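You operate a simulated robot arm through the tools that you are given. There is no shell and no other tool.

You are at the controls of a simulated robot arm. One attempt, no reset.

Task
Put things in order on the worktop by the microwave. At the end: the clear marked glass stands where the blue drain plug stood; the rice jar stands where the clear marked glass stood; the blue drain plug is on the teal plate; the yellow block stands on top of the cream soap bar; whatever was shut is shut again. Leave all else as you found it, and nothing knocked over. Set down upright: blue drain plug.

The check looks at the end state, three seconds after you hand in, the way a careful person would. Anything else that was tipped, shoved, dropped, spilled or broken makes it a failure.

Robot
A 6-joint arm with a two-finger parallel gripper, fixed in place. Base frame: the origin is at the foot of the arm, x ahead of it, y to its left, z up; the work surface is at about z = 880. Units: mm, degrees, N and s.
With the tool pointing down near the work surface it reaches from about 260 to 660 mm from the base axis. Its first joint turns from -66.0 to 66.0 degrees. Payload 2.9 kg.
The tool frame sits at the grasp point between the pads (the TCP): z along the fingers, y along the line on which they close. The tips reach 30 mm beyond it. The gripper opens to 110 mm. The fingers are 20 mm wide and 10 mm thick; the gripper's body (48 by 112 mm) begins 55 mm behind the TCP.
Orientation is that of the tool frame in the base frame, as a unit quaternion [x, y, z, w]. With the fingers straight down and closing along the base's y, the tool's x points along the base's -x, its y along +y and its z along -z.

Tools
- The arm moves only by the tool move_arm. Its argument "increments" is a list of rows, each a list of 3 entries, a list of its own where there are three numbers: the shift along the tool's x, y, z in m, then the turn, a rotation vector about the tool's x, y, z in degrees, then the closure in counts, from 0 (fully open) to 255 (shut). In form: [[[x, y, z], [ax, ay, az], fingers], ...]. A call has 1 to 20 rows; each row is the pose to reach, as a shift and turn from the pose commanded when the call began, along the tool's axes at that moment. Rows are played at 5 a second. More than 50 mm and 8.6 degrees between two rows, or a gripper value outside its range, and nothing of the call is played. Where a pose cannot be reached the arm comes as near as it can. A force on the tool above 40 N (or 10 N above the force at the start of the call, whichever is more), or a blocked arm, ends the call early, and 0.2 s more pass. The fingers move at their own pace (about 108 mm/s each) and stop on an object; they squeeze with about 34 N. The grip force told is the motor's: it shows also when the fingers shut on nothing. Time passes only in rows, and 0.2 s behind the last, so rows that repeat a pose let the fingers close. It gives the time, the measured TCP pose, the force on the tool (base axes), the opening and the grip force at its end, in the units of the frame above (readings bear some noise), with the torque about the TCP (base axes, N m) and any sound that the robot's microphone picked up.
- Cameras (640 x 400 px; columns grow to the right, rows downward): "scene" is fixed at [84.6, 434, 1398.6]; the picture's right is [-0.72, -0.69, 0.00], its down [-0.32, 0.33, -0.89] and it looks along [0.61, -0.64, -0.46] (base axes); focal length 323 px, centre (320, 200). "wrist" rides on the gripper at [72, 17, -103] in the tool frame; the picture's right is [-0.23, 0.97, 0.00], its down [-0.76, -0.18, -0.62] and it looks along [-0.61, -0.14, 0.78] (tool axes); focal length 222 px, centre (320, 200). There is no depth. A picture from a camera that has moved, and an enlarged one, comes with that camera's place and axes in the base frame and with its lens.
- camera(camera): a new picture of that camera. The clock stands still meanwhile.
- zoom(camera, box): a new picture of the part [left, top, right, bottom] of that camera's present view, enlarged. The clock stands still meanwhile.
- sign_off(): hands the job in; it is judged then, once.

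Nothing tells you positions but the pictures and the camera data. Unless the task says otherwise, let go and move clear before handing in.

The tools are called after "Request:" as a command line: name --argument value ..., lists and objects as JSON in quotes. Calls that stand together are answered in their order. move_arm: Moves the arm, as the interface text tells. Its arguments: {"type":"object","properties":{"increments":{"type":"array"}},"required":["increments"]} The other tools are called the same way: camera (camera) takes a picture; zoom (camera, box) takes an enlarged picture of a part of a camera's view; sign_off () hands the job in.

At the start:

```text
time: 0.0
eef_pos: [391.0, -197.5, 1133.9]
ee_rot: [0.0, 1.0, 0.0, 0.001]
wrist_force: [-0.3, -0.4, -0.1]
ft_torque: [0.0, 0.01, 0.02]
opening: 110.3
grasp_force: 0.1
```

scene: 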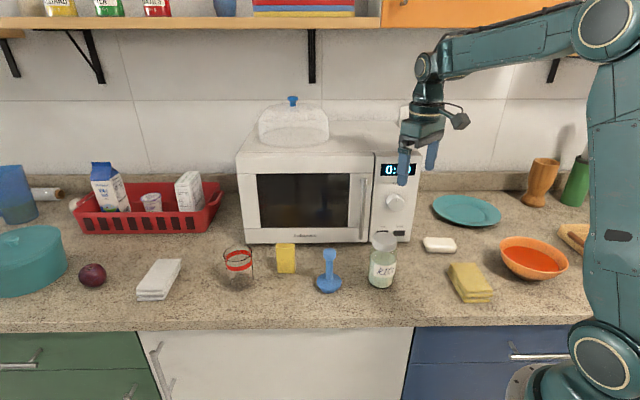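
wrist: 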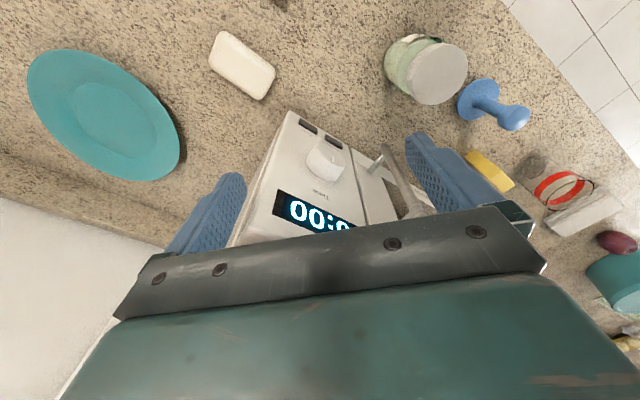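

I see a microwave with a glass with red marks, a yellow block, a blue plug and a rice jar in front of it, with the soap bar and teal plate to the right. I'll zoom in on each to locate them before moving anything.

Request:
zoom --camera "scene" --box '[200, 220, 420, 340]'

Request:
zoom --camera "scene" --box '[400, 180, 600, 310]'

Request:
zoom --camera "scene" --box '[220, 80, 440, 260]'

Request:
zoom --camera "wrist" --box '[360, 10, 640, 260]'

```text
2.91 times, centred on (310, 280) of scene
camera zoom: at [84.6, 434.0, 1398.6], right [-0.72, -0.69, 0.0], down [-0.32, 0.33, -0.89], along [0.61, -0.64, -0.46], focal length 939 px, centre (349, -33)
```

zoom: 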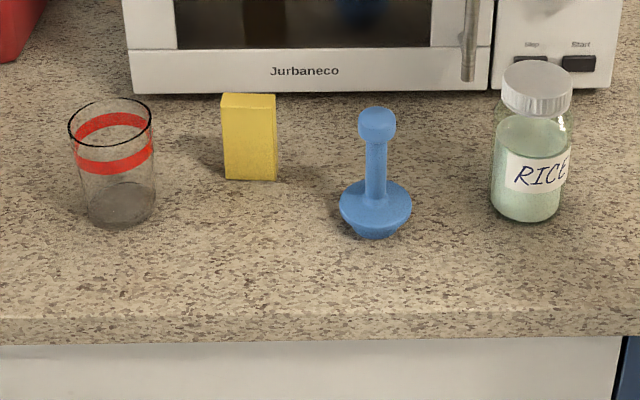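

```text
3.08 times, centred on (500, 245) of scene
camera zoom: at [84.6, 434.0, 1398.6], right [-0.72, -0.69, 0.0], down [-0.32, 0.33, -0.89], along [0.61, -0.64, -0.46], focal length 994 px, centre (-234, 62)
```

zoom: 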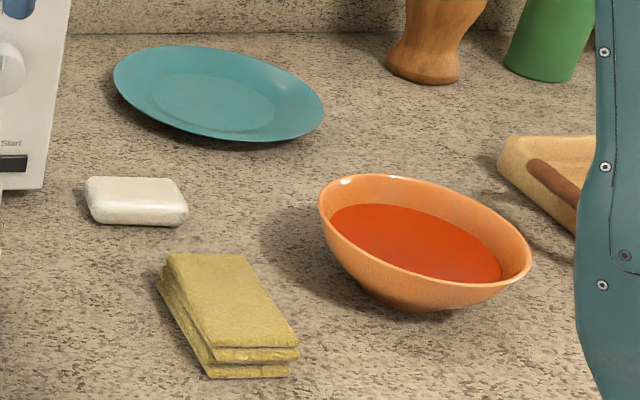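

```text
2.22 times, centred on (330, 170) of scene
camera zoom: at [84.6, 434.0, 1398.6], right [-0.72, -0.69, 0.0], down [-0.32, 0.33, -0.89], along [0.61, -0.64, -0.46], focal length 718 px, centre (298, 267)
```

zoom: 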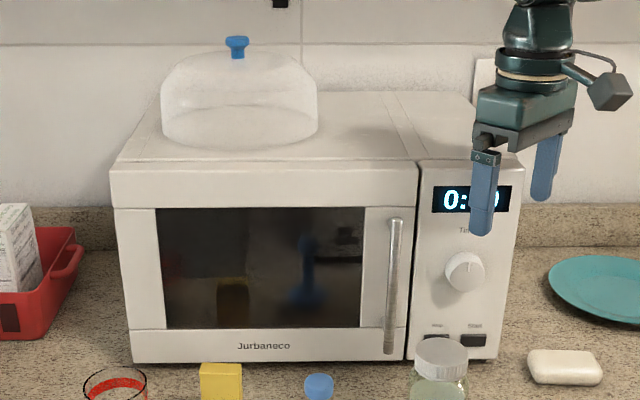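

```text
1.60 times, centred on (500, 135) of wrist
camera zoom: at [318.7, -181.4, 1237.9], right [0.23, 0.97, 0.0], down [0.76, -0.18, 0.62], along [0.61, -0.14, -0.78], focal length 355 px, centre (32, 304)
```

zoom: 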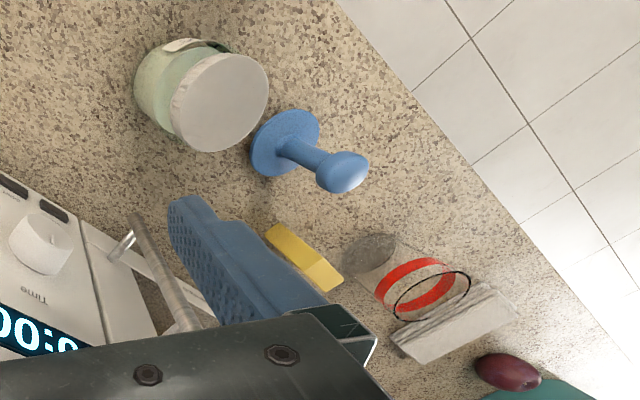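

The counter runs diagonally to the base frame. From the scene picture I estimate glass ≈(620,140), block ≈(565,40), plug ≈(457,15), jar ≈(385,-87), soap ≈(345,-302) and plate ≈(368,-536). I'll move high over the plug area to get closer wrist views and refine these.

Request:
move_arm --increments '[[[0.0, 0.04, 0.0], [0, 0, 0], 0], [[0.0, 0.08, 0.0], [0, 0, 0], 0], [[0.0, 0.12, 0.0], [0, 0, 0], 0], [[0.0, 0.16, 0.0], [0, 0, 0], 0], [[-0.01, 0.2, 0.0], [0, 0, 0], 0], [[-0.01, 0.2, 0.0], [0, 0, 0], 0]]'

Request:
camera --camera "wrist"

Request:
camera --camera "scene"

```text
time: 1.4
eef_pos: [404.2, 1.2, 1134.5]
ee_rot: [0.001, 1.0, 0.0, 0.0]
wrist_force: [-0.3, 0.0, 0.6]
ft_torque: [0.03, 0.01, -0.01]
opening: 109.9
grasp_force: 0.1
```

```text
taken
camera wrist: at [332.0, 17.4, 1239.5], right [0.23, 0.97, 0.0], down [0.76, -0.18, 0.62], along [0.61, -0.14, -0.78], focal length 222 px, centre (320, 200)
```

wrist: 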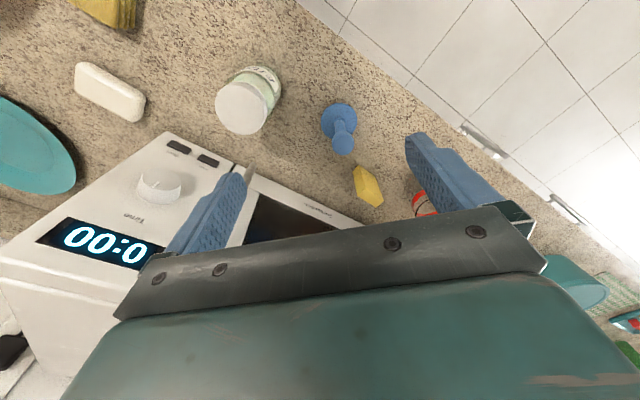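

```text
taken
```

scene: 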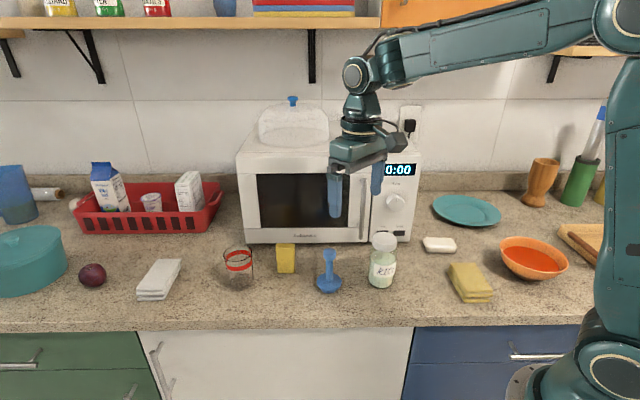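

The plug, block and jar all show in the wrist view. I'll zoom in to measure them.

Request:
zoom --camera "wrist" --box '[200, 50, 440, 220]'

Request:
zoom --camera "wrist" --box '[0, 40, 160, 200]'

```text
2.35 times, centred on (320, 135) of wrist
camera zoom: at [332.0, 17.4, 1239.5], right [0.23, 0.97, 0.0], down [0.76, -0.18, 0.62], along [0.61, -0.14, -0.78], focal length 523 px, centre (320, 353)
```

zoom: 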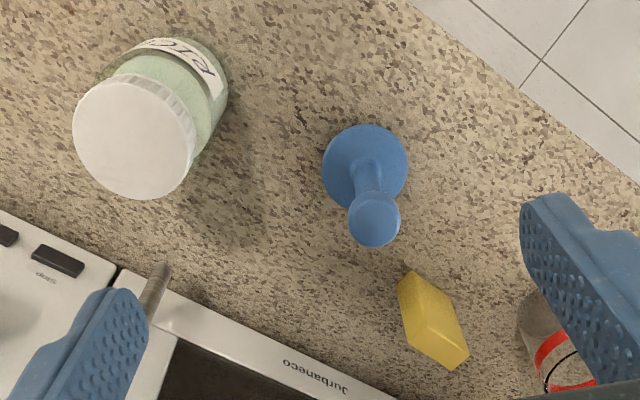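

```text
2.50 times, centred on (80, 120) of wrist
camera zoom: at [332.0, 17.4, 1239.5], right [0.23, 0.97, 0.0], down [0.76, -0.18, 0.62], along [0.61, -0.14, -0.78], focal length 555 px, centre (920, 400)
```

zoom: 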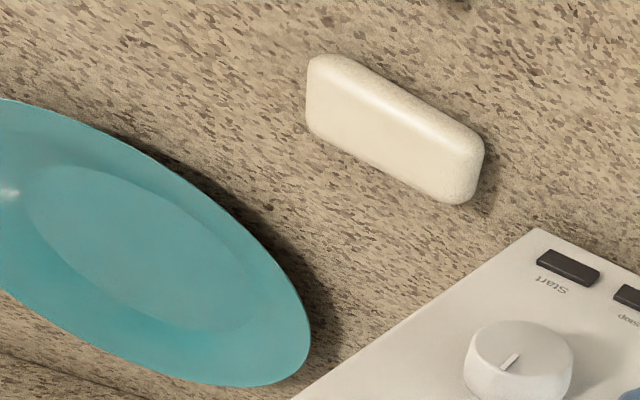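

The plug is upright at about (452,19) with its knob top near z≈986, and the jar is at about (381,-81). I'll hover directly over the plug and check alignment.

Request:
move_arm --increments '[[[-0.024, 0.009, 0.015], [0, 0, 0], 60], [[-0.048, 0.018, 0.03], [0, 0, 0], 110], [[-0.048, 0.018, 0.06], [0, 0, 0], 110], [[-0.048, 0.018, 0.08], [0, 0, 0], 110], [[-0.048, 0.018, 0.08], [0, 0, 0], 110]]'

Request:
camera --camera "wrist"

Request:
zoom --camera "scene" --box '[260, 140, 440, 310]'

```text
time: 2.6
eef_pos: [451.3, 18.1, 1054.5]
ee_rot: [0.001, 1.0, 0.0, 0.0]
wrist_force: [0.1, -0.6, 0.8]
ft_torque: [0.0, -0.01, 0.01]
opening: 62.8
grasp_force: 0.1
```

```text
taken
camera wrist: at [378.8, 34.6, 1159.3], right [0.23, 0.97, 0.0], down [0.76, -0.18, 0.62], along [0.61, -0.14, -0.78], focal length 222 px, centre (320, 200)
```

wrist: 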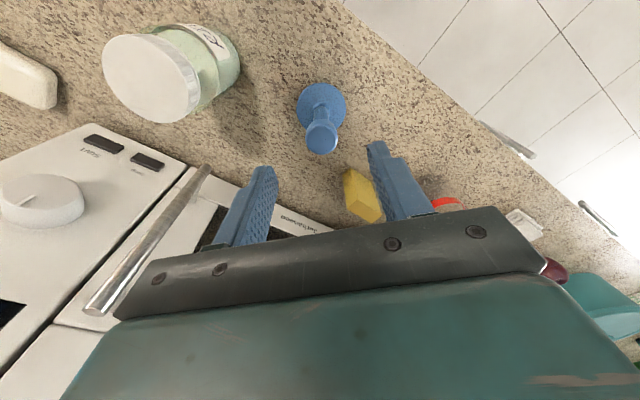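

```text
2.35 times, centred on (350, 225) of scene
camera zoom: at [84.6, 434.0, 1398.6], right [-0.72, -0.69, 0.0], down [-0.32, 0.33, -0.89], along [0.61, -0.64, -0.46], focal length 760 px, centre (249, 141)
```

zoom: 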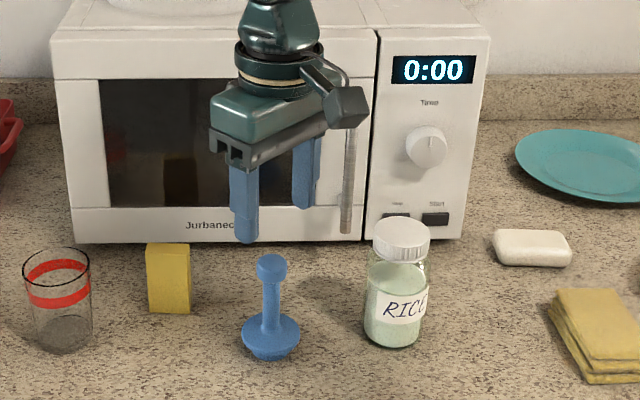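

The plug's knob is directly under the TCP. I'll descend to the knob height (TCP z≈973) and close.

Request:
move_arm --increments '[[[0, 0, 0.03], [0, 0, 0], 110], [[0, 0, 0.06], [0, 0, 0], 110], [[0, 0, 0.081], [0, 0, 0], 110], [[0, 0, 0.081], [0, 0, 0], 110], [[0, 0, 0.081], [0, 0, 0], 160], [[0, 0, 0.081], [0, 0, 0], 200], [[0, 0, 0.081], [0, 0, 0], 230], [[0, 0, 0.081], [0, 0, 0], 255], [[0, 0, 0.081], [0, 0, 0], 255]]'

Request:
camera --camera "wrist"

Request:
zoom --camera "scene" --box '[260, 180, 420, 310]'

```text
time: 4.6
eef_pos: [451.3, 19.3, 972.8]
ee_rot: [0.0, 1.0, 0.001, 0.0]
wrist_force: [0.8, 0.0, -0.2]
ft_torque: [0.01, 0.01, -0.05]
opening: 26.5
grasp_force: 33.6
```

```text
taken
camera wrist: at [378.1, 35.8, 1077.8], right [0.23, 0.97, 0.0], down [0.76, -0.18, 0.62], along [0.61, -0.14, -0.78], focal length 222 px, centre (320, 200)
```

wrist: 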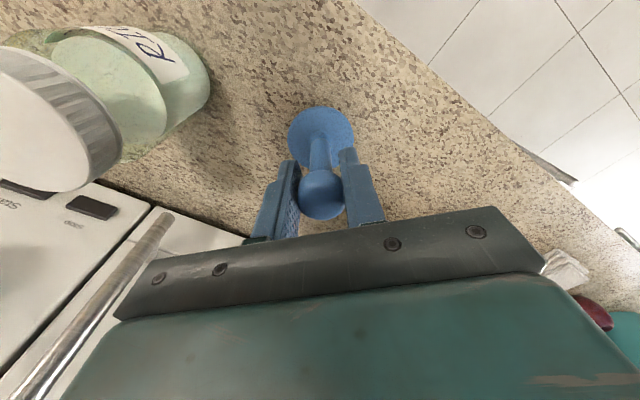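

```text
3.08 times, centred on (340, 245) of scene
camera zoom: at [84.7, 434.0, 1398.6], right [-0.72, -0.69, 0.0], down [-0.32, 0.33, -0.89], along [0.61, -0.64, -0.46], focal length 994 px, centre (258, 62)
```

zoom: 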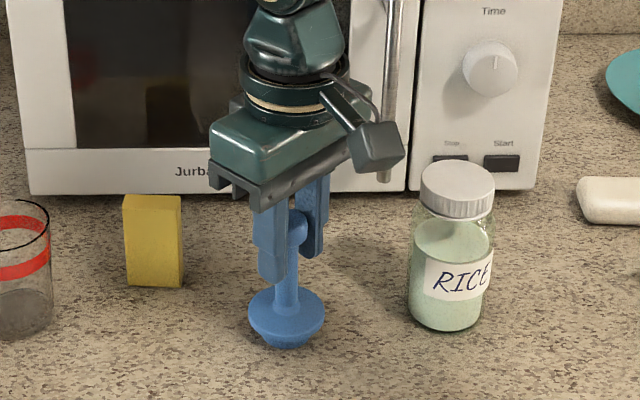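

The plug is held (26.5 mm opening, full squeeze). I'll lift it clear of the jar and carry it in front of the microwave's right corner toward the plate.

Request:
move_arm --increments '[[[0, 0, -0.03], [0, 0, 0], 255], [[0, 0, -0.065], [0, 0, 0], 255], [[0, 0, -0.1], [0, 0, 0], 255], [[0, 0, -0.135], [0, 0, 0], 255], [[0, 0, -0.165], [0, 0, 0], 255], [[0.019, -0.034, -0.165], [0, 0, 0], 255], [[0.038, -0.067, -0.165], [0, 0, 0], 255], [[0.057, -0.101, -0.165], [0, 0, 0], 255], [[0.076, -0.134, -0.165], [0, 0, 0], 255], [[0.095, -0.168, -0.165], [0, 0, 0], 255], [[0.114, -0.202, -0.165], [0, 0, 0], 255], [[0.133, -0.235, -0.165], [0, 0, 0], 255], [[0.151, -0.269, -0.165], [0, 0, 0], 255], [[0.151, -0.269, -0.165], [0, 0, 0], 255]]'

Request:
camera --camera "wrist"

Request:
camera --camera "scene"

```text
time: 7.6
eef_pos: [299.1, -249.6, 1138.7]
ee_rot: [0.0, 1.0, 0.0, 0.0]
wrist_force: [0.1, -1.0, -1.5]
ft_torque: [-0.02, 0.0, -0.03]
opening: 26.5
grasp_force: 34.6
```

```text
taken
camera wrist: at [226.1, -232.9, 1242.6], right [0.23, 0.97, 0.0], down [0.76, -0.18, 0.62], along [0.61, -0.14, -0.78], focal length 222 px, centre (320, 200)
```

wrist: 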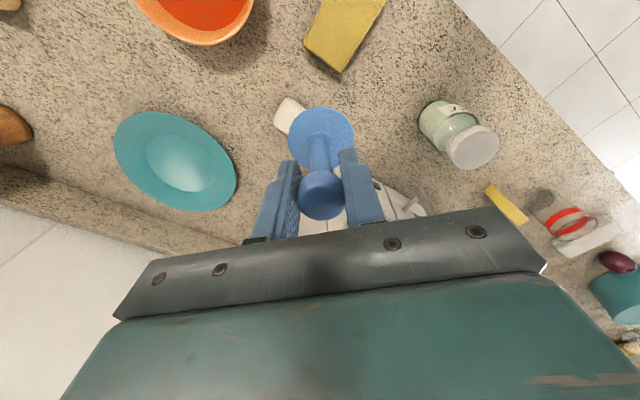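

```text
taken
```

scene: 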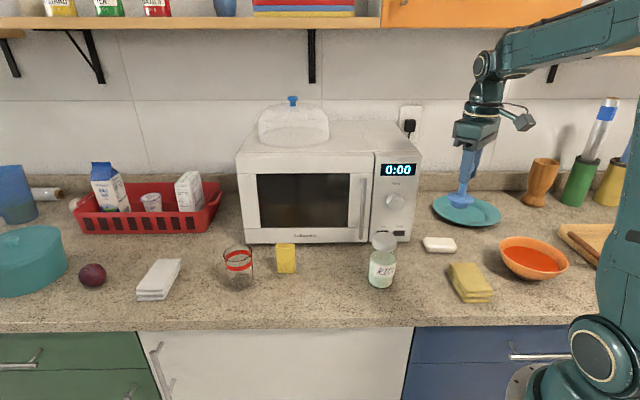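

The plate centre reads about (357,-521) from here. I'll move over it while staying high.

Request:
move_arm --increments '[[[-0.008, -0.038, 0], [0, 0, 0], 255], [[-0.016, -0.077, 0], [0, 0, 0], 255], [[-0.024, -0.115, 0], [0, 0, 0], 255], [[-0.031, -0.153, 0], [0, 0, 0], 255], [[-0.039, -0.191, 0], [0, 0, 0], 255], [[-0.047, -0.23, 0], [0, 0, 0], 255], [[-0.056, -0.268, 0], [0, 0, 0], 255], [[-0.056, -0.268, 0], [0, 0, 0], 255]]'

Request:
camera --camera "wrist"

Request:
camera --camera "scene"

```text
time: 9.4
eef_pos: [350.7, -514.7, 1138.5]
ee_rot: [0.0, 1.0, 0.001, -0.001]
wrist_force: [-0.9, -0.1, -0.6]
ft_torque: [-0.03, -0.01, 0.04]
opening: 26.4
grasp_force: 34.0
```

```text
taken
camera wrist: at [277.4, -498.3, 1242.4], right [0.23, 0.97, 0.0], down [0.76, -0.18, 0.62], along [0.61, -0.14, -0.78], focal length 222 px, centre (320, 200)
```

wrist: 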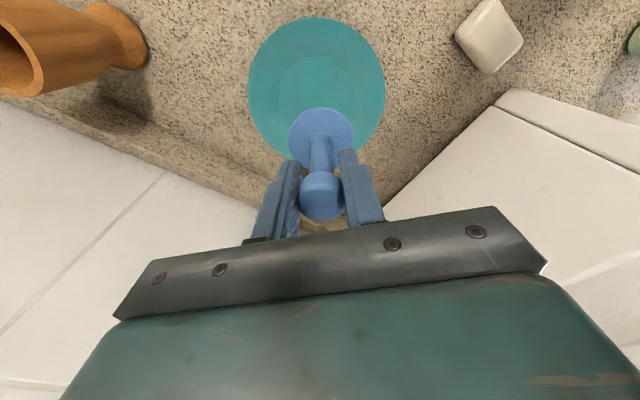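

```text
taken
```

scene: 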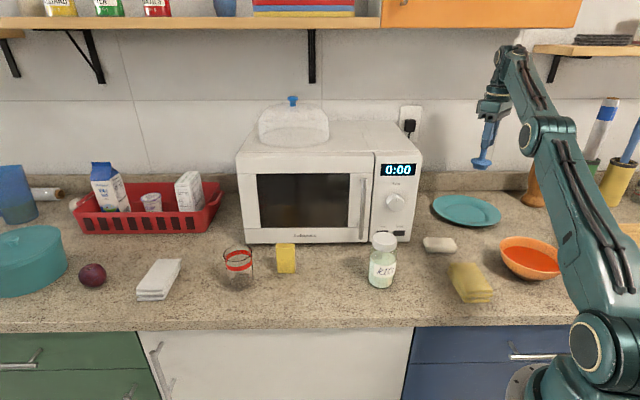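

The plug is almost exactly over the plate centre. I'll lower it to just above the plate, then make contact slowly.

Request:
move_arm --increments '[[[0, -0.004, 0.035], [0, 0, 0], 255], [[0, -0.004, 0.07], [0, 0, 0], 255], [[0, -0.004, 0.1], [0, 0, 0], 255], [[0, -0.004, 0.125], [0, 0, 0], 255], [[0, -0.004, 0.138], [0, 0, 0], 255], [[0, -0.004, 0.138], [0, 0, 0], 255], [[0, -0.004, 0.138], [0, 0, 0], 255]]'

Request:
zoom --camera "scene" --box '[410, 130, 540, 240]'

Request:
camera --camera "wrist"

```text
time: 11.0
eef_pos: [354.1, -521.0, 1000.6]
ee_rot: [0.0, 1.0, 0.0, 0.0]
wrist_force: [0.0, -0.4, 0.1]
ft_torque: [-0.05, -0.02, 0.04]
opening: 26.3
grasp_force: 34.0
```

```text
3.64 times, centred on (475, 185) of scene
camera zoom: at [84.7, 434.0, 1398.7], right [-0.72, -0.69, 0.0], down [-0.32, 0.33, -0.89], along [0.61, -0.64, -0.46], focal length 1174 px, centre (-244, 254)
```

zoom: 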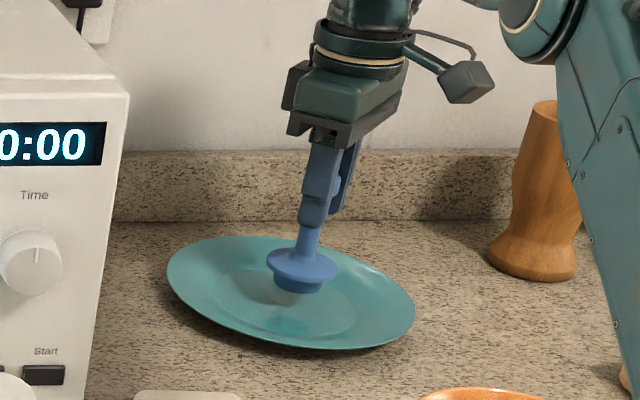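

```text
taken
camera wrist: at [282.3, -504.0, 1104.8], right [0.23, 0.97, 0.0], down [0.76, -0.18, 0.62], along [0.61, -0.14, -0.78], focal length 222 px, centre (320, 200)
```

wrist: 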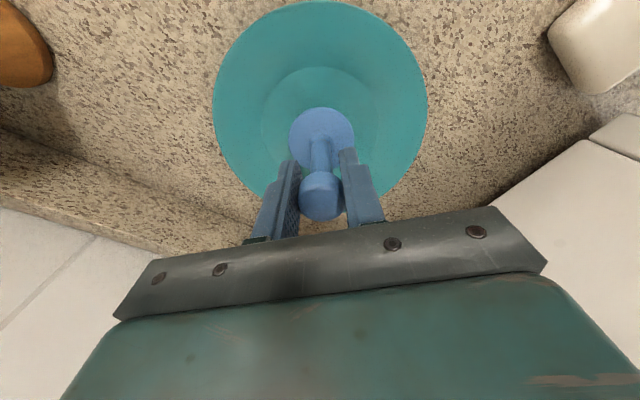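

The plug hangs about 15–25 mm over the plate's flat. I'll creep down, watching the force.

Request:
move_arm --increments '[[[0, 0, 0.005], [0, 0, 0], 255], [[0, 0, 0.01], [0, 0, 0], 255], [[0, 0, 0.013], [0, 0, 0], 255], [[0, 0, 0.015], [0, 0, 0], 255], [[0, 0, 0.015], [0, 0, 0], 255]]'

Request:
zoom --camera "scene" --box '[440, 170, 510, 230]'

```text
time: 12.2
eef_pos: [355.0, -519.3, 984.1]
ee_rot: [0.0, 1.0, 0.0, -0.001]
wrist_force: [-0.5, -0.8, -1.2]
ft_torque: [0.0, 0.04, -0.01]
opening: 26.5
grasp_force: 33.8
```

```text
6.67 times, centred on (475, 200) of scene
camera zoom: at [84.7, 434.0, 1398.7], right [-0.72, -0.69, 0.0], down [-0.32, 0.33, -0.89], along [0.61, -0.64, -0.46], focal length 2153 px, centre (-713, 200)
```

zoom: 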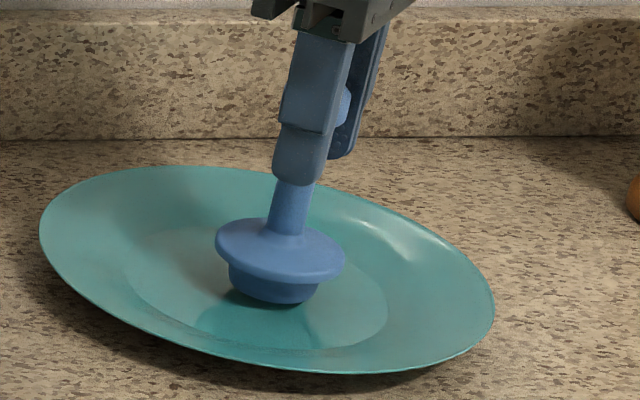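

Request:
move_arm --increments '[[[0, 0, 0.001], [0, 0, 0], 255], [[0, 0, 0.002], [0, 0, 0], 255], [[0, 0, 0.003], [0, 0, 0], 255], [[0, 0, 0.003], [0, 0, 0], 255]]'

Request:
zoom --camera "scene" --box '[440, 170, 510, 230]'

```text
time: 13.2
eef_pos: [354.8, -520.0, 980.2]
ee_rot: [-0.001, 1.0, 0.001, 0.0]
wrist_force: [-0.2, 0.2, -0.8]
ft_torque: [0.01, -0.02, 0.02]
opening: 26.3
grasp_force: 33.9
```

```text
6.67 times, centred on (475, 200) of scene
camera zoom: at [84.7, 434.0, 1398.7], right [-0.72, -0.69, 0.0], down [-0.32, 0.33, -0.89], along [0.61, -0.64, -0.46], focal length 2153 px, centre (-713, 200)
```

zoom: 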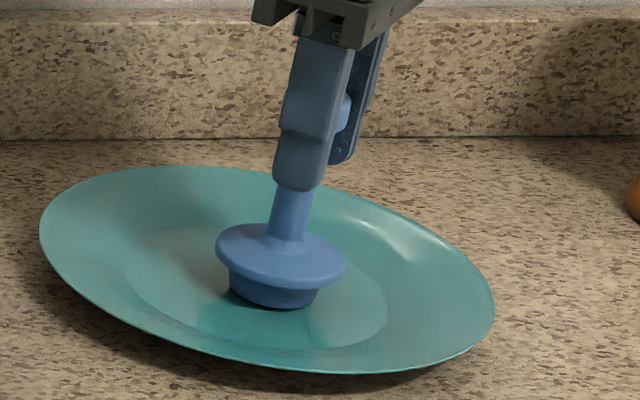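

The plug's base is now very close to the plate with no contact force yet. I'll keep creeping down a few more millimetres.

Request:
move_arm --increments '[[[0, 0, 0.001], [0, 0, 0], 255], [[0, 0, 0.002], [0, 0, 0], 255], [[0, 0, 0.002], [0, 0, 0], 255]]'

Request:
zoom --camera "scene" --box '[440, 170, 510, 230]'

```text
time: 14.0
eef_pos: [354.9, -520.5, 979.4]
ee_rot: [0.0, 1.0, 0.0, -0.001]
wrist_force: [-0.6, -0.2, -1.5]
ft_torque: [0.04, -0.01, 0.01]
opening: 26.3
grasp_force: 34.1
```

```text
6.67 times, centred on (475, 200) of scene
camera zoom: at [84.7, 434.0, 1398.7], right [-0.72, -0.69, 0.0], down [-0.32, 0.33, -0.89], along [0.61, -0.64, -0.46], focal length 2153 px, centre (-713, 200)
```

zoom: 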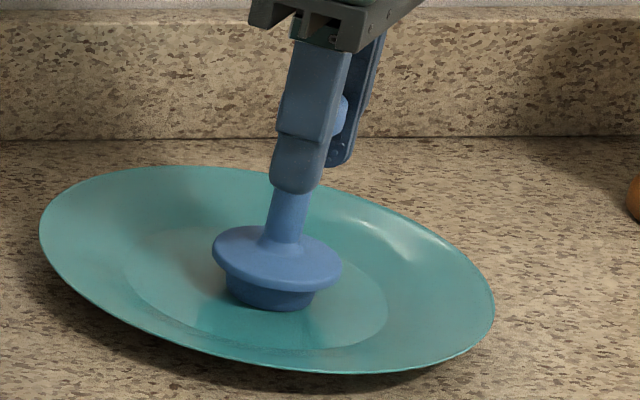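

Request:
move_arm --increments '[[[0, 0, 0.001], [0, 0, 0], 255], [[0, 0, 0.002], [0, 0, 0], 255], [[0, 0, 0.002], [0, 0, 0], 255]]'

Request:
zoom --camera "scene" --box '[440, 170, 510, 230]'

```text
time: 14.8
eef_pos: [354.7, -521.7, 977.8]
ee_rot: [0.0, 1.0, -0.001, 0.001]
wrist_force: [1.4, 1.2, 8.8]
ft_torque: [0.2, -0.16, 0.04]
opening: 26.4
grasp_force: 33.7
```

```text
6.67 times, centred on (475, 200) of scene
camera zoom: at [84.6, 434.2, 1398.6], right [-0.72, -0.69, 0.0], down [-0.32, 0.33, -0.89], along [0.61, -0.64, -0.46], focal length 2153 px, centre (-713, 200)
```

zoom: 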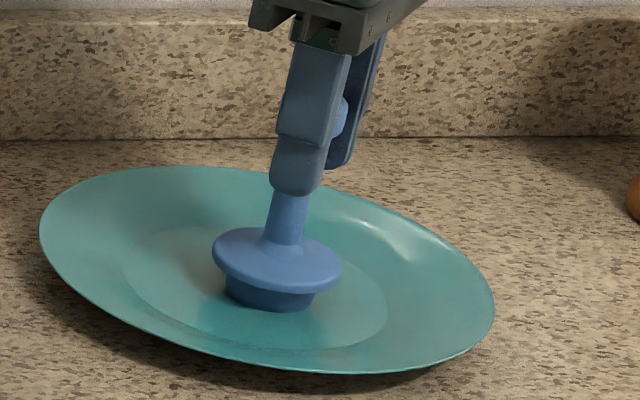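

Contact is felt (≈9 N). I'll open the fingers partly and rise straight up.

Request:
move_arm --increments '[[[0, 0, 0], [0, 0, 0], 180], [[0, 0, 0], [0, 0, 0], 140], [[0, 0, 0], [0, 0, 0], 110], [[0, 0, 0], [0, 0, 0], 110], [[0, 0, -0.015], [0, 0, 0], 110], [[0, 0, -0.045], [0, 0, 0], 110], [[0, 0, -0.085], [0, 0, 0], 110], [[0, 0, -0.125], [0, 0, 0], 110], [[0, 0, -0.16], [0, 0, 0], 110], [[0, 0, -0.16], [0, 0, 0], 110]]'

Request:
zoom --camera "scene" --box '[410, 130, 540, 240]'

Request:
camera --camera "wrist"

```text
time: 17.0
eef_pos: [349.9, -516.7, 1132.9]
ee_rot: [0.0, 1.0, 0.0, -0.001]
wrist_force: [-0.1, 0.5, 0.3]
ft_torque: [0.03, -0.01, 0.01]
opening: 62.7
grasp_force: 0.1
out of reach, approached as far as the arm can: row 9, 10
```

```text
3.64 times, centred on (475, 185) of scene
camera zoom: at [84.6, 434.0, 1398.6], right [-0.72, -0.69, 0.0], down [-0.32, 0.33, -0.89], along [0.61, -0.64, -0.46], focal length 1174 px, centre (-244, 254)
```

zoom: 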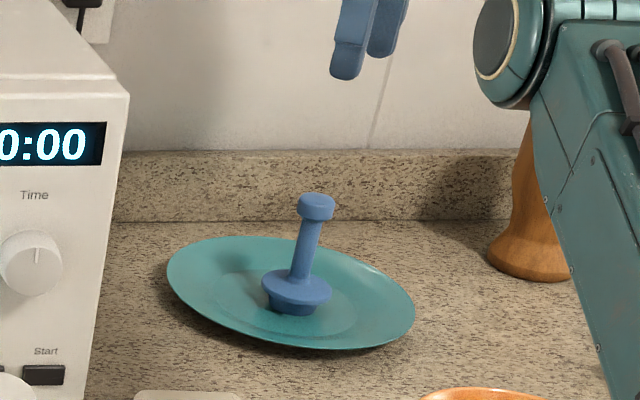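

```text
taken
camera wrist: at [278.1, -500.7, 1237.9], right [0.23, 0.97, 0.0], down [0.76, -0.18, 0.62], along [0.61, -0.14, -0.78], focal length 222 px, centre (320, 200)
```

wrist: 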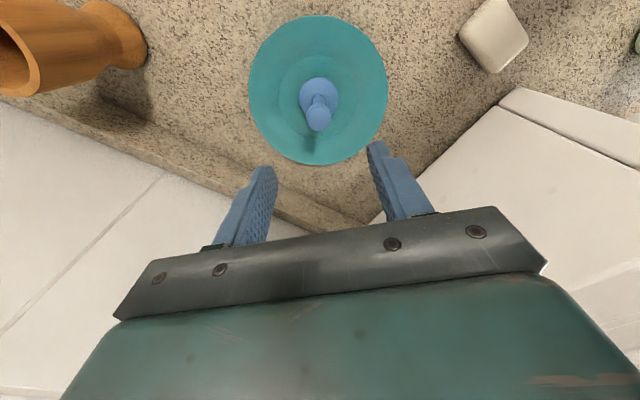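

The plug stands upright in the middle of the plate. I'll go back along the same path, pausing to view the soap, then on toward the glass.

Request:
move_arm --increments '[[[0.007, 0.038, 0], [0, 0, 0], 60], [[0.014, 0.076, 0], [0, 0, 0], 0], [[0.021, 0.114, 0], [0, 0, 0], 0], [[0.028, 0.152, 0], [0, 0, 0], 0], [[0.035, 0.19, 0], [0, 0, 0], 0], [[0.043, 0.228, 0], [0, 0, 0], 0], [[0.05, 0.267, 0], [0, 0, 0], 0], [[0.05, 0.267, 0], [0, 0, 0], 0]]'

Request:
camera --camera "wrist"

Request:
zoom --camera "wrist" --box '[220, 60, 420, 185]'

```text
time: 18.8
eef_pos: [301.0, -248.4, 1138.4]
ee_rot: [0.0, 1.0, -0.001, 0.0]
wrist_force: [-0.3, 0.0, 0.5]
ft_torque: [0.0, -0.03, -0.02]
opening: 110.0
grasp_force: 0.1
```

```text
taken
camera wrist: at [227.6, -231.7, 1242.2], right [0.23, 0.97, 0.0], down [0.76, -0.18, 0.62], along [0.61, -0.14, -0.78], focal length 222 px, centre (320, 200)
```

wrist: 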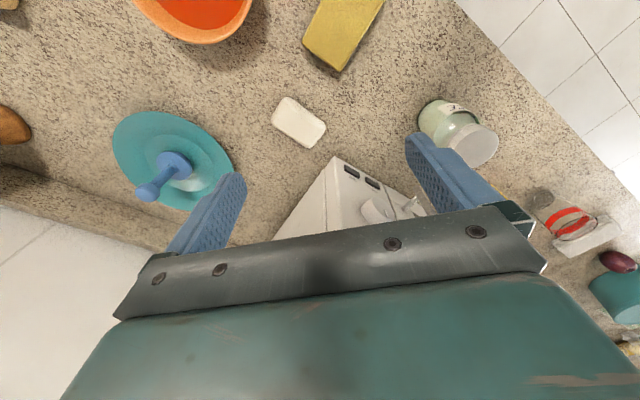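

```text
3.20 times, centred on (320, 122) of wrist
camera zoom: at [227.6, -231.7, 1242.2], right [0.23, 0.97, 0.0], down [0.76, -0.18, 0.62], along [0.61, -0.14, -0.78], focal length 711 px, centre (320, 448)
```

zoom: 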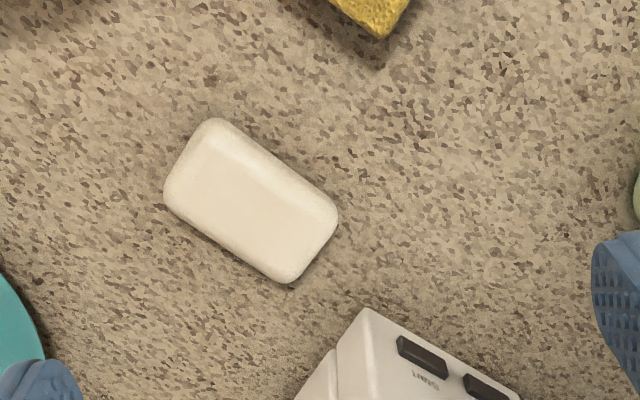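

The soap is at about (338,-291), roughly 80×50 mm, with its long axis about 38–44° in the base frame. Next I go to the glass, staying high.

Request:
move_arm --increments '[[[-0.014, 0.036, 0], [0, 0, 0], 0], [[-0.028, 0.071, 0], [0, 0, 0], 0], [[-0.043, 0.107, 0], [0, 0, 0], 0], [[-0.057, 0.143, 0], [0, 0, 0], 0], [[-0.071, 0.179, 0], [0, 0, 0], 0], [[-0.085, 0.214, 0], [0, 0, 0], 0], [[-0.1, 0.25, 0], [0, 0, 0], 0], [[-0.13, 0.28, 0.01], [0, 0, 0], 0], [[-0.16, 0.31, 0.02], [0, 0, 0], 0], [[-0.19, 0.34, 0.03], [0, 0, 0], 0], [[-0.22, 0.365, 0.04], [0, 0, 0], 0], [[-0.24, 0.38, 0.04], [0, 0, 0], 0], [[-0.24, 0.38, 0.04], [0, 0, 0], 0]]'

Request:
camera --camera "wrist"

Request:
camera --camera "scene"

```text
time: 21.6
eef_pos: [541.0, 133.1, 1096.1]
ee_rot: [0.0, 1.0, -0.001, 0.0]
wrist_force: [-0.2, -0.1, 0.2]
ft_torque: [0.04, -0.01, 0.03]
opening: 110.1
grasp_force: 0.2
```

```text
taken
camera wrist: at [468.3, 149.8, 1200.3], right [0.23, 0.97, 0.0], down [0.76, -0.18, 0.62], along [0.61, -0.14, -0.78], focal length 222 px, centre (320, 200)
```

wrist: 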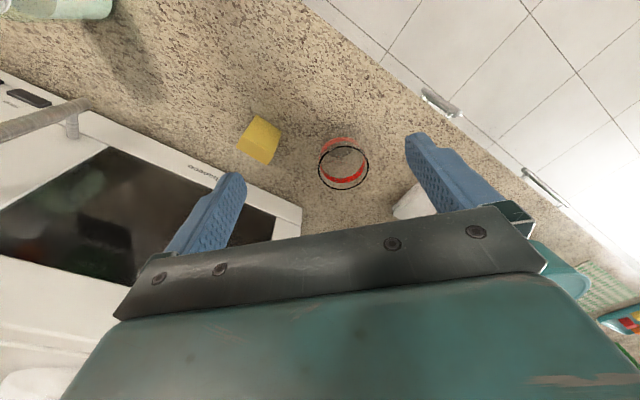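

```text
taken
```

scene: 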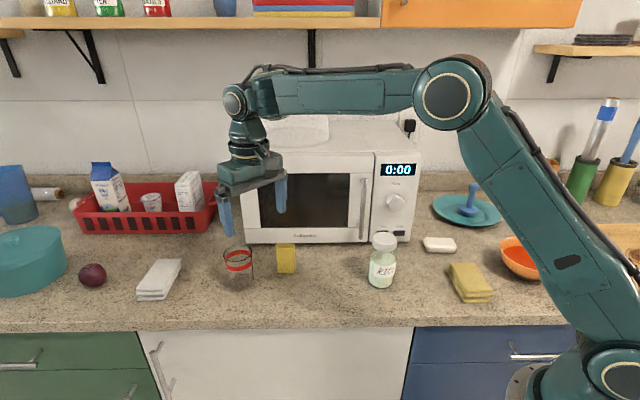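

I can see the glass rim and the block. Zooming in to measure both.

Request:
zoom --camera "wrist" --box '[210, 90, 410, 215]'

```text
3.20 times, centred on (310, 152) of wrist
camera zoom: at [468.3, 149.8, 1200.3], right [0.23, 0.97, 0.0], down [0.76, -0.18, 0.62], along [0.61, -0.14, -0.78], focal length 711 px, centre (352, 352)
```

zoom: 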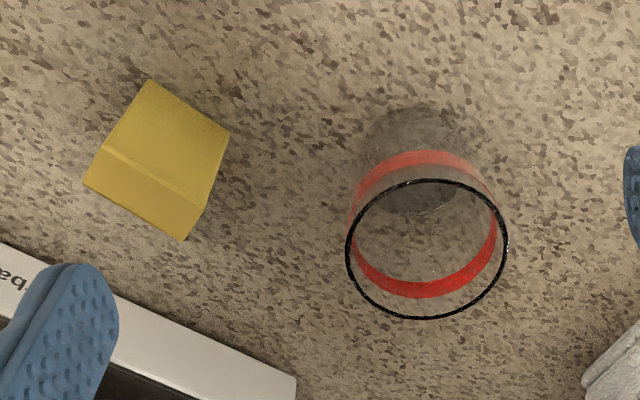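

The glass is at (611,148) with a rim ≈62 mm across and ≈82 mm tall. The block is at (569,46), about 41×18×73 mm with its long side at 42°. I'll hover over the glass to confirm alignment.

Request:
move_arm --increments '[[[-0.03, 0.005, 0.0], [0, 0, 0], 0], [[-0.055, 0.01, 0.01], [0, 0, 0], 0], [[-0.07, 0.0144, 0.03], [0, 0, 0], 0], [[-0.07, 0.0144, 0.05], [0, 0, 0], 0], [[-0.07, 0.0144, 0.05], [0, 0, 0], 0], [[-0.07, 0.0144, 0.05], [0, 0, 0], 0]]'

Request:
camera --camera "wrist"

Request:
zoom --camera "scene" --box '[160, 150, 340, 310]'

```text
time: 23.0
eef_pos: [611.0, 146.9, 1045.6]
ee_rot: [0.0, 1.0, 0.0, 0.0]
wrist_force: [0.0, -0.3, 0.2]
ft_torque: [-0.02, 0.06, 0.03]
opening: 109.9
grasp_force: 0.0
```

```text
taken
camera wrist: at [538.5, 163.3, 1149.7], right [0.23, 0.97, 0.0], down [0.76, -0.18, 0.62], along [0.61, -0.14, -0.78], focal length 222 px, centre (320, 200)
```

wrist: 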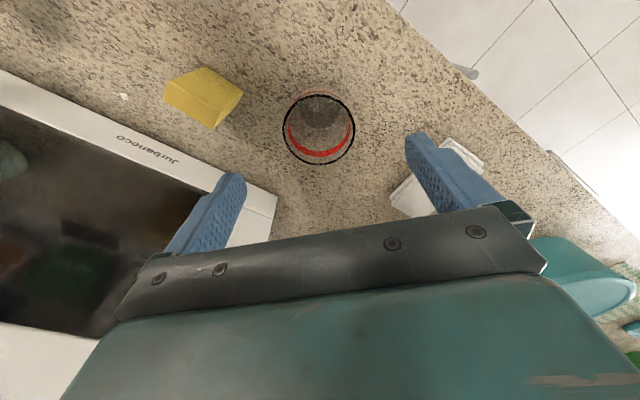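

```text
2.50 times, centred on (250, 230) of scene
camera zoom: at [84.6, 434.0, 1398.6], right [-0.72, -0.69, 0.0], down [-0.32, 0.33, -0.89], along [0.61, -0.64, -0.46], focal length 807 px, centre (495, 125)
```

zoom: 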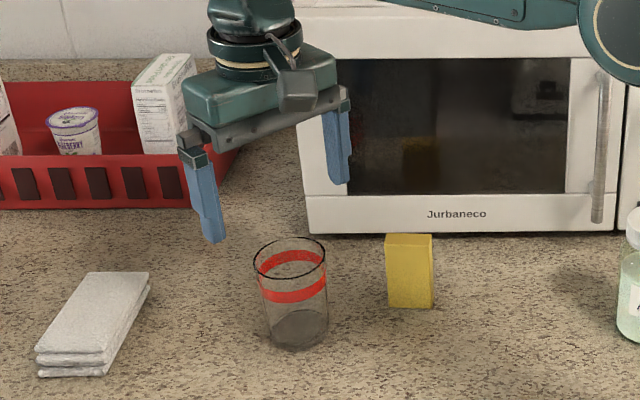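

The glass is centred under the gripper to within a few mm. I'll descend to z≈935 and close.

Request:
move_arm --increments '[[[0.0015, -0.0005, 0.035], [0, 0, 0], 20], [[0.0015, -0.0005, 0.07], [0, 0, 0], 30], [[0.0015, -0.0005, 0.095], [0, 0, 0], 40], [[0.0015, -0.0005, 0.11], [0, 0, 0], 40], [[0.0015, -0.0005, 0.11], [0, 0, 0], 40]]'

Request:
camera --camera "wrist"

Request:
zoom --camera "scene" --box '[180, 190, 320, 310]'

```text
time: 24.2
eef_pos: [609.3, 145.9, 934.6]
ee_rot: [-0.001, 1.0, 0.0, 0.0]
wrist_force: [-0.2, 0.4, 0.3]
ft_torque: [0.01, 0.0, -0.01]
opening: 92.6
grasp_force: 0.1
```

```text
taken
camera wrist: at [536.1, 162.3, 1039.6], right [0.23, 0.97, 0.0], down [0.76, -0.18, 0.62], along [0.61, -0.14, -0.78], focal length 222 px, centre (320, 200)
```

wrist: 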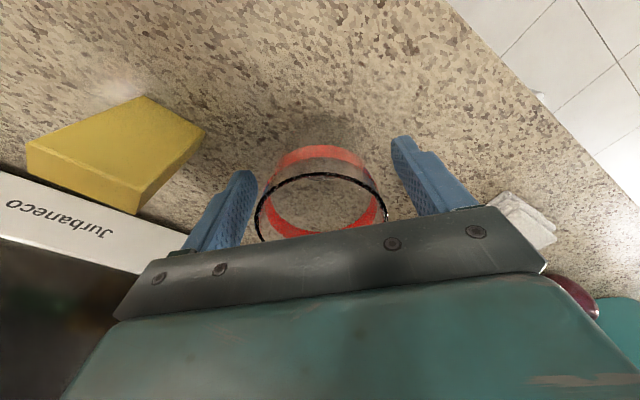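

```text
3.33 times, centred on (250, 250) of scene
camera zoom: at [84.6, 434.0, 1398.6], right [-0.72, -0.69, 0.0], down [-0.32, 0.33, -0.89], along [0.61, -0.64, -0.46], focal length 1076 px, centre (553, 33)
```

zoom: 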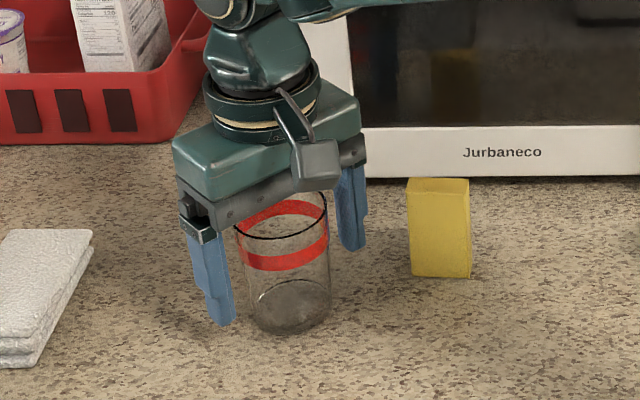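

The fingers straddle the glass evenly. Closing now.

Request:
move_arm --increments '[[[0, 0, 0], [0, 0, 0], 80], [[0, 0, 0], [0, 0, 0], 105], [[0, 0, 0], [0, 0, 0], 130], [[0, 0, 0], [0, 0, 0], 180], [[0, 0, 0], [0, 0, 0], 255], [[0, 0, 0], [0, 0, 0], 255]]'

Request:
camera --camera "wrist"

```text
time: 25.6
eef_pos: [608.0, 146.7, 935.2]
ee_rot: [0.0, 1.0, 0.0, 0.0]
wrist_force: [0.3, 1.2, -0.4]
ft_torque: [0.0, 0.01, 0.02]
opening: 60.7
grasp_force: 34.0
```

```text
taken
camera wrist: at [536.2, 162.3, 1039.9], right [0.23, 0.97, 0.0], down [0.76, -0.18, 0.62], along [0.61, -0.14, -0.78], focal length 222 px, centre (320, 200)
```

wrist: 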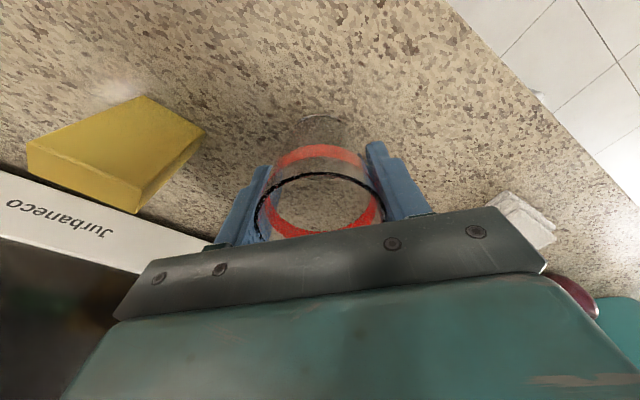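

The glass is held at 60.7 mm. I'll lift it and carry it to the plug's old spot at (451.5, 19).

Request:
move_arm --increments '[[[0, 0, -0.015], [0, 0, 0], 255], [[0, 0, -0.04], [0, 0, 0], 255], [[0, 0, -0.07], [0, 0, 0], 255], [[0, 0, -0.1], [0, 0, 0], 255], [[0, 0, -0.12], [0, 0, 0], 255], [[0.026, -0.021, -0.12], [0, 0, 0], 255], [[0.053, -0.043, -0.12], [0, 0, 0], 255], [[0.079, -0.064, -0.12], [0, 0, 0], 255], [[0.105, -0.085, -0.12], [0, 0, 0], 255], [[0.132, -0.106, -0.12], [0, 0, 0], 255], [[0.1575, -0.1273, -0.12], [0, 0, 0], 255], [[0.1575, -0.1273, -0.12], [0, 0, 0], 255], [[0.1575, -0.1273, -0.12], [0, 0, 0], 255]]'

Request:
camera --camera "scene"

Request:
camera --camera "wrist"

```text
time: 28.4
eef_pos: [451.6, 15.3, 1055.7]
ee_rot: [0.0, 1.0, 0.0, 0.0]
wrist_force: [0.3, -0.1, -1.6]
ft_torque: [-0.02, -0.01, 0.04]
opening: 60.8
grasp_force: 33.9
```

```text
taken
```

scene: 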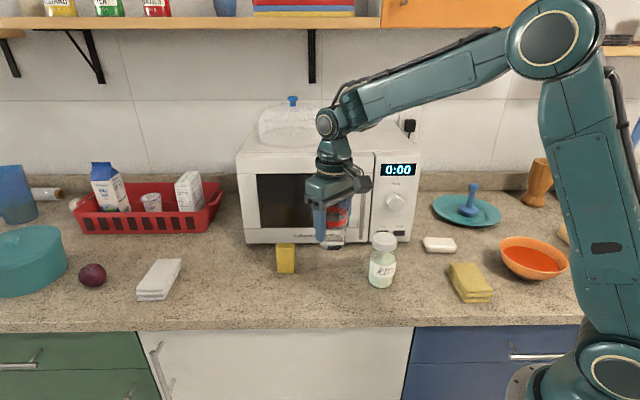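

```text
taken
camera wrist: at [378.2, 30.7, 1160.5], right [0.23, 0.97, 0.0], down [0.76, -0.18, 0.62], along [0.61, -0.14, -0.78], focal length 222 px, centre (320, 200)
```

wrist: 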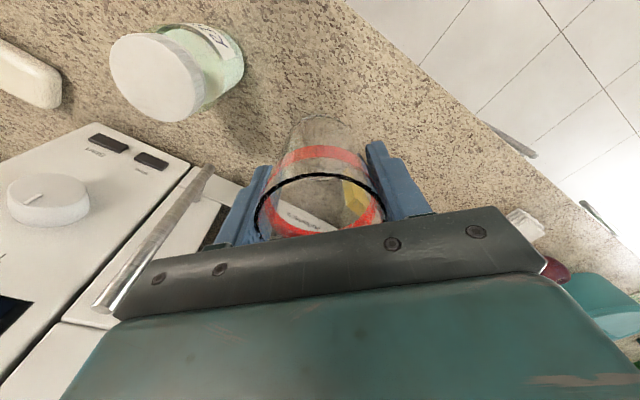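

The TCP reads (451.6, 15.3), so I'll shift +4 mm in y while lowering to just above the counter.

Request:
move_arm --increments '[[[0, 0.002, 0.03], [0, 0, 0], 255], [[0, 0.004, 0.06], [0, 0, 0], 255], [[0, 0.004, 0.09], [0, 0, 0], 255], [[0, 0.004, 0.108], [0, 0, 0], 255], [[0, 0.004, 0.114], [0, 0, 0], 255], [[0, 0.004, 0.116], [0, 0, 0], 255], [[0, 0.004, 0.116], [0, 0, 0], 255]]'

Request:
zoom --camera "scene" --box '[270, 190, 410, 310]'

```text
time: 30.0
eef_pos: [449.1, 24.2, 937.6]
ee_rot: [0.0, 1.0, 0.0, 0.0]
wrist_force: [-0.2, -0.1, -1.3]
ft_torque: [0.0, -0.01, 0.03]
opening: 60.6
grasp_force: 34.0
```

```text
3.33 times, centred on (340, 250) of scene
camera zoom: at [84.7, 434.0, 1398.6], right [-0.72, -0.69, 0.0], down [-0.32, 0.33, -0.89], along [0.61, -0.64, -0.46], focal length 1076 px, centre (253, 33)
```

zoom: 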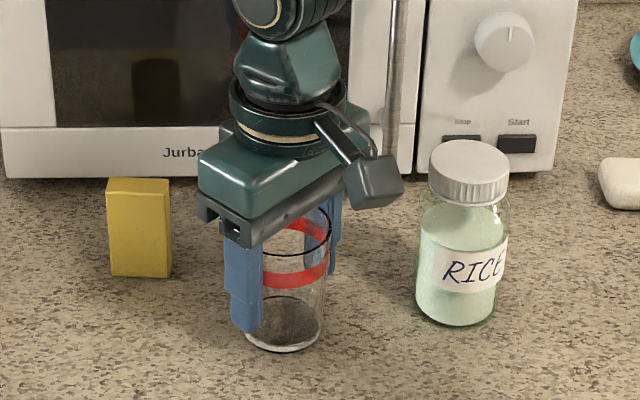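

It reads (449.1, 24.2), which is about 5 mm off in y. I'll trim it before touching down.

Request:
move_arm --increments '[[[-0.001, -0.0025, 0], [0, 0, 0], 255], [[-0.002, -0.005, 0], [0, 0, 0], 255], [[-0.002, -0.005, 0], [0, 0, 0], 255]]'

Request:
camera --camera "wrist"

```text
time: 30.8
eef_pos: [454.0, 18.7, 937.8]
ee_rot: [0.001, 1.0, 0.0, 0.0]
wrist_force: [0.3, -0.1, -1.6]
ft_torque: [-0.02, 0.01, 0.0]
opening: 60.9
grasp_force: 33.4
```

```text
taken
camera wrist: at [380.6, 35.0, 1043.3], right [0.23, 0.97, 0.0], down [0.76, -0.18, 0.62], along [0.61, -0.14, -0.78], focal length 222 px, centre (320, 200)
```

wrist: 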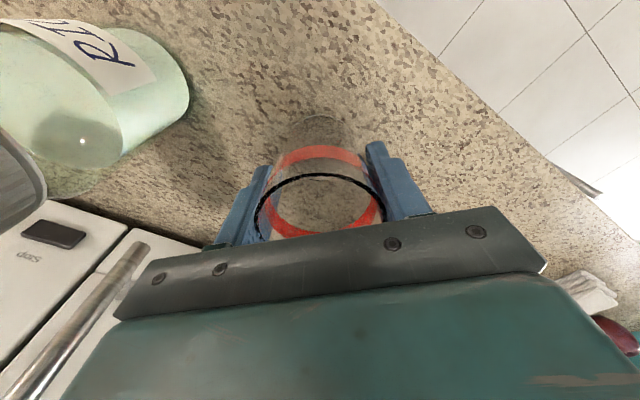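

Now at (454, 19), within ~3 mm of the plug's old spot. Lowering gently to contact.

Request:
move_arm --increments '[[[0.001, 0, 0.001], [0, 0, 0], 255], [[0.001, 0, 0.002], [0, 0, 0], 255], [[0.001, 0, 0.003], [0, 0, 0], 255], [[0.001, 0, 0.003], [0, 0, 0], 255]]'

Request:
zoom --camera "scene" --box '[290, 210, 370, 310]'

```text
time: 31.8
eef_pos: [452.5, 17.2, 934.3]
ee_rot: [-0.001, 1.0, 0.0, 0.0]
wrist_force: [-0.2, -1.0, -0.8]
ft_torque: [0.01, -0.01, -0.01]
opening: 60.7
grasp_force: 34.1
```

```text
4.00 times, centred on (330, 260) of scene
camera zoom: at [84.7, 434.0, 1398.6], right [-0.72, -0.69, 0.0], down [-0.32, 0.33, -0.89], along [0.61, -0.64, -0.46], focal length 1292 px, centre (280, -40)
```

zoom: 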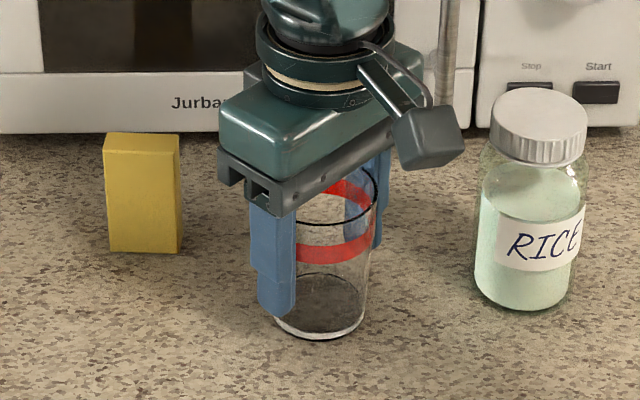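

Request:
move_arm --increments '[[[0, 0, 0.001], [0, 0, 0], 255], [[0, 0, 0.002], [0, 0, 0], 255], [[0, 0, 0.002], [0, 0, 0], 255]]'

```text
time: 32.6
eef_pos: [452.7, 18.4, 935.4]
ee_rot: [-0.001, 1.0, 0.0, 0.001]
wrist_force: [-3.8, 1.4, 14.4]
ft_torque: [-0.04, 0.22, -0.03]
opening: 61.0
grasp_force: 34.1
```

Contact is felt (≈14 N). I'll release and rise straight up, opening only to a moderate width.

Request:
move_arm --increments '[[[0, 0, -0.001], [0, 0, 0], 110], [[0, 0, -0.001], [0, 0, 0], 80], [[0, 0, -0.001], [0, 0, 0], 45], [[0, 0, -0.001], [0, 0, 0], 45], [[0, 0, -0.015], [0, 0, 0], 45], [[0, 0, -0.045], [0, 0, 0], 45], [[0, 0, -0.08], [0, 0, 0], 45], [[0, 0, -0.12], [0, 0, 0], 45], [[0, 0, -0.16], [0, 0, 0], 45], [[0, 0, -0.17], [0, 0, 0], 45]]'

Request:
camera --camera "wrist"

Request:
zoom --camera "scene" --box '[200, 220, 420, 340]'

```text
time: 34.8
eef_pos: [453.5, 18.6, 1104.7]
ee_rot: [0.0, 1.0, 0.0, 0.0]
wrist_force: [0.3, -0.1, 0.1]
ft_torque: [0.0, 0.01, -0.02]
opening: 90.4
grasp_force: 0.1
```

```text
taken
camera wrist: at [379.8, 34.5, 1209.0], right [0.23, 0.97, 0.0], down [0.76, -0.18, 0.62], along [0.61, -0.14, -0.78], focal length 222 px, centre (320, 200)
```

wrist: 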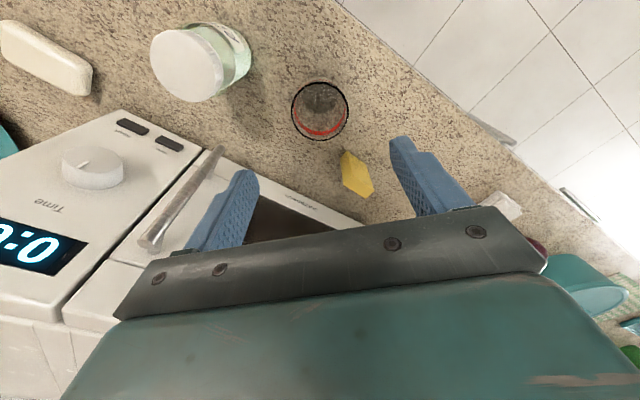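

```text
2.91 times, centred on (310, 280) of scene
camera zoom: at [84.6, 434.0, 1398.6], right [-0.72, -0.69, 0.0], down [-0.32, 0.33, -0.89], along [0.61, -0.64, -0.46], focal length 939 px, centre (349, -33)
```

zoom: 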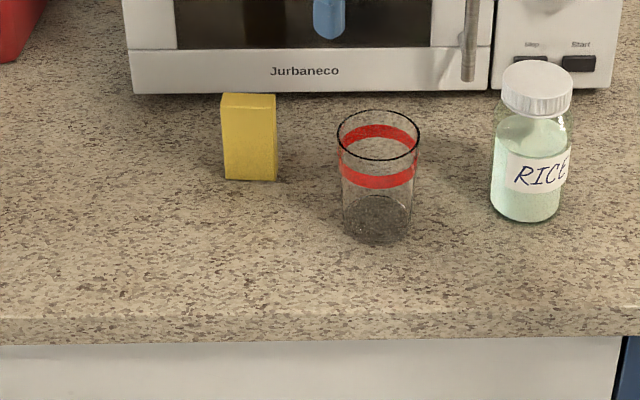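

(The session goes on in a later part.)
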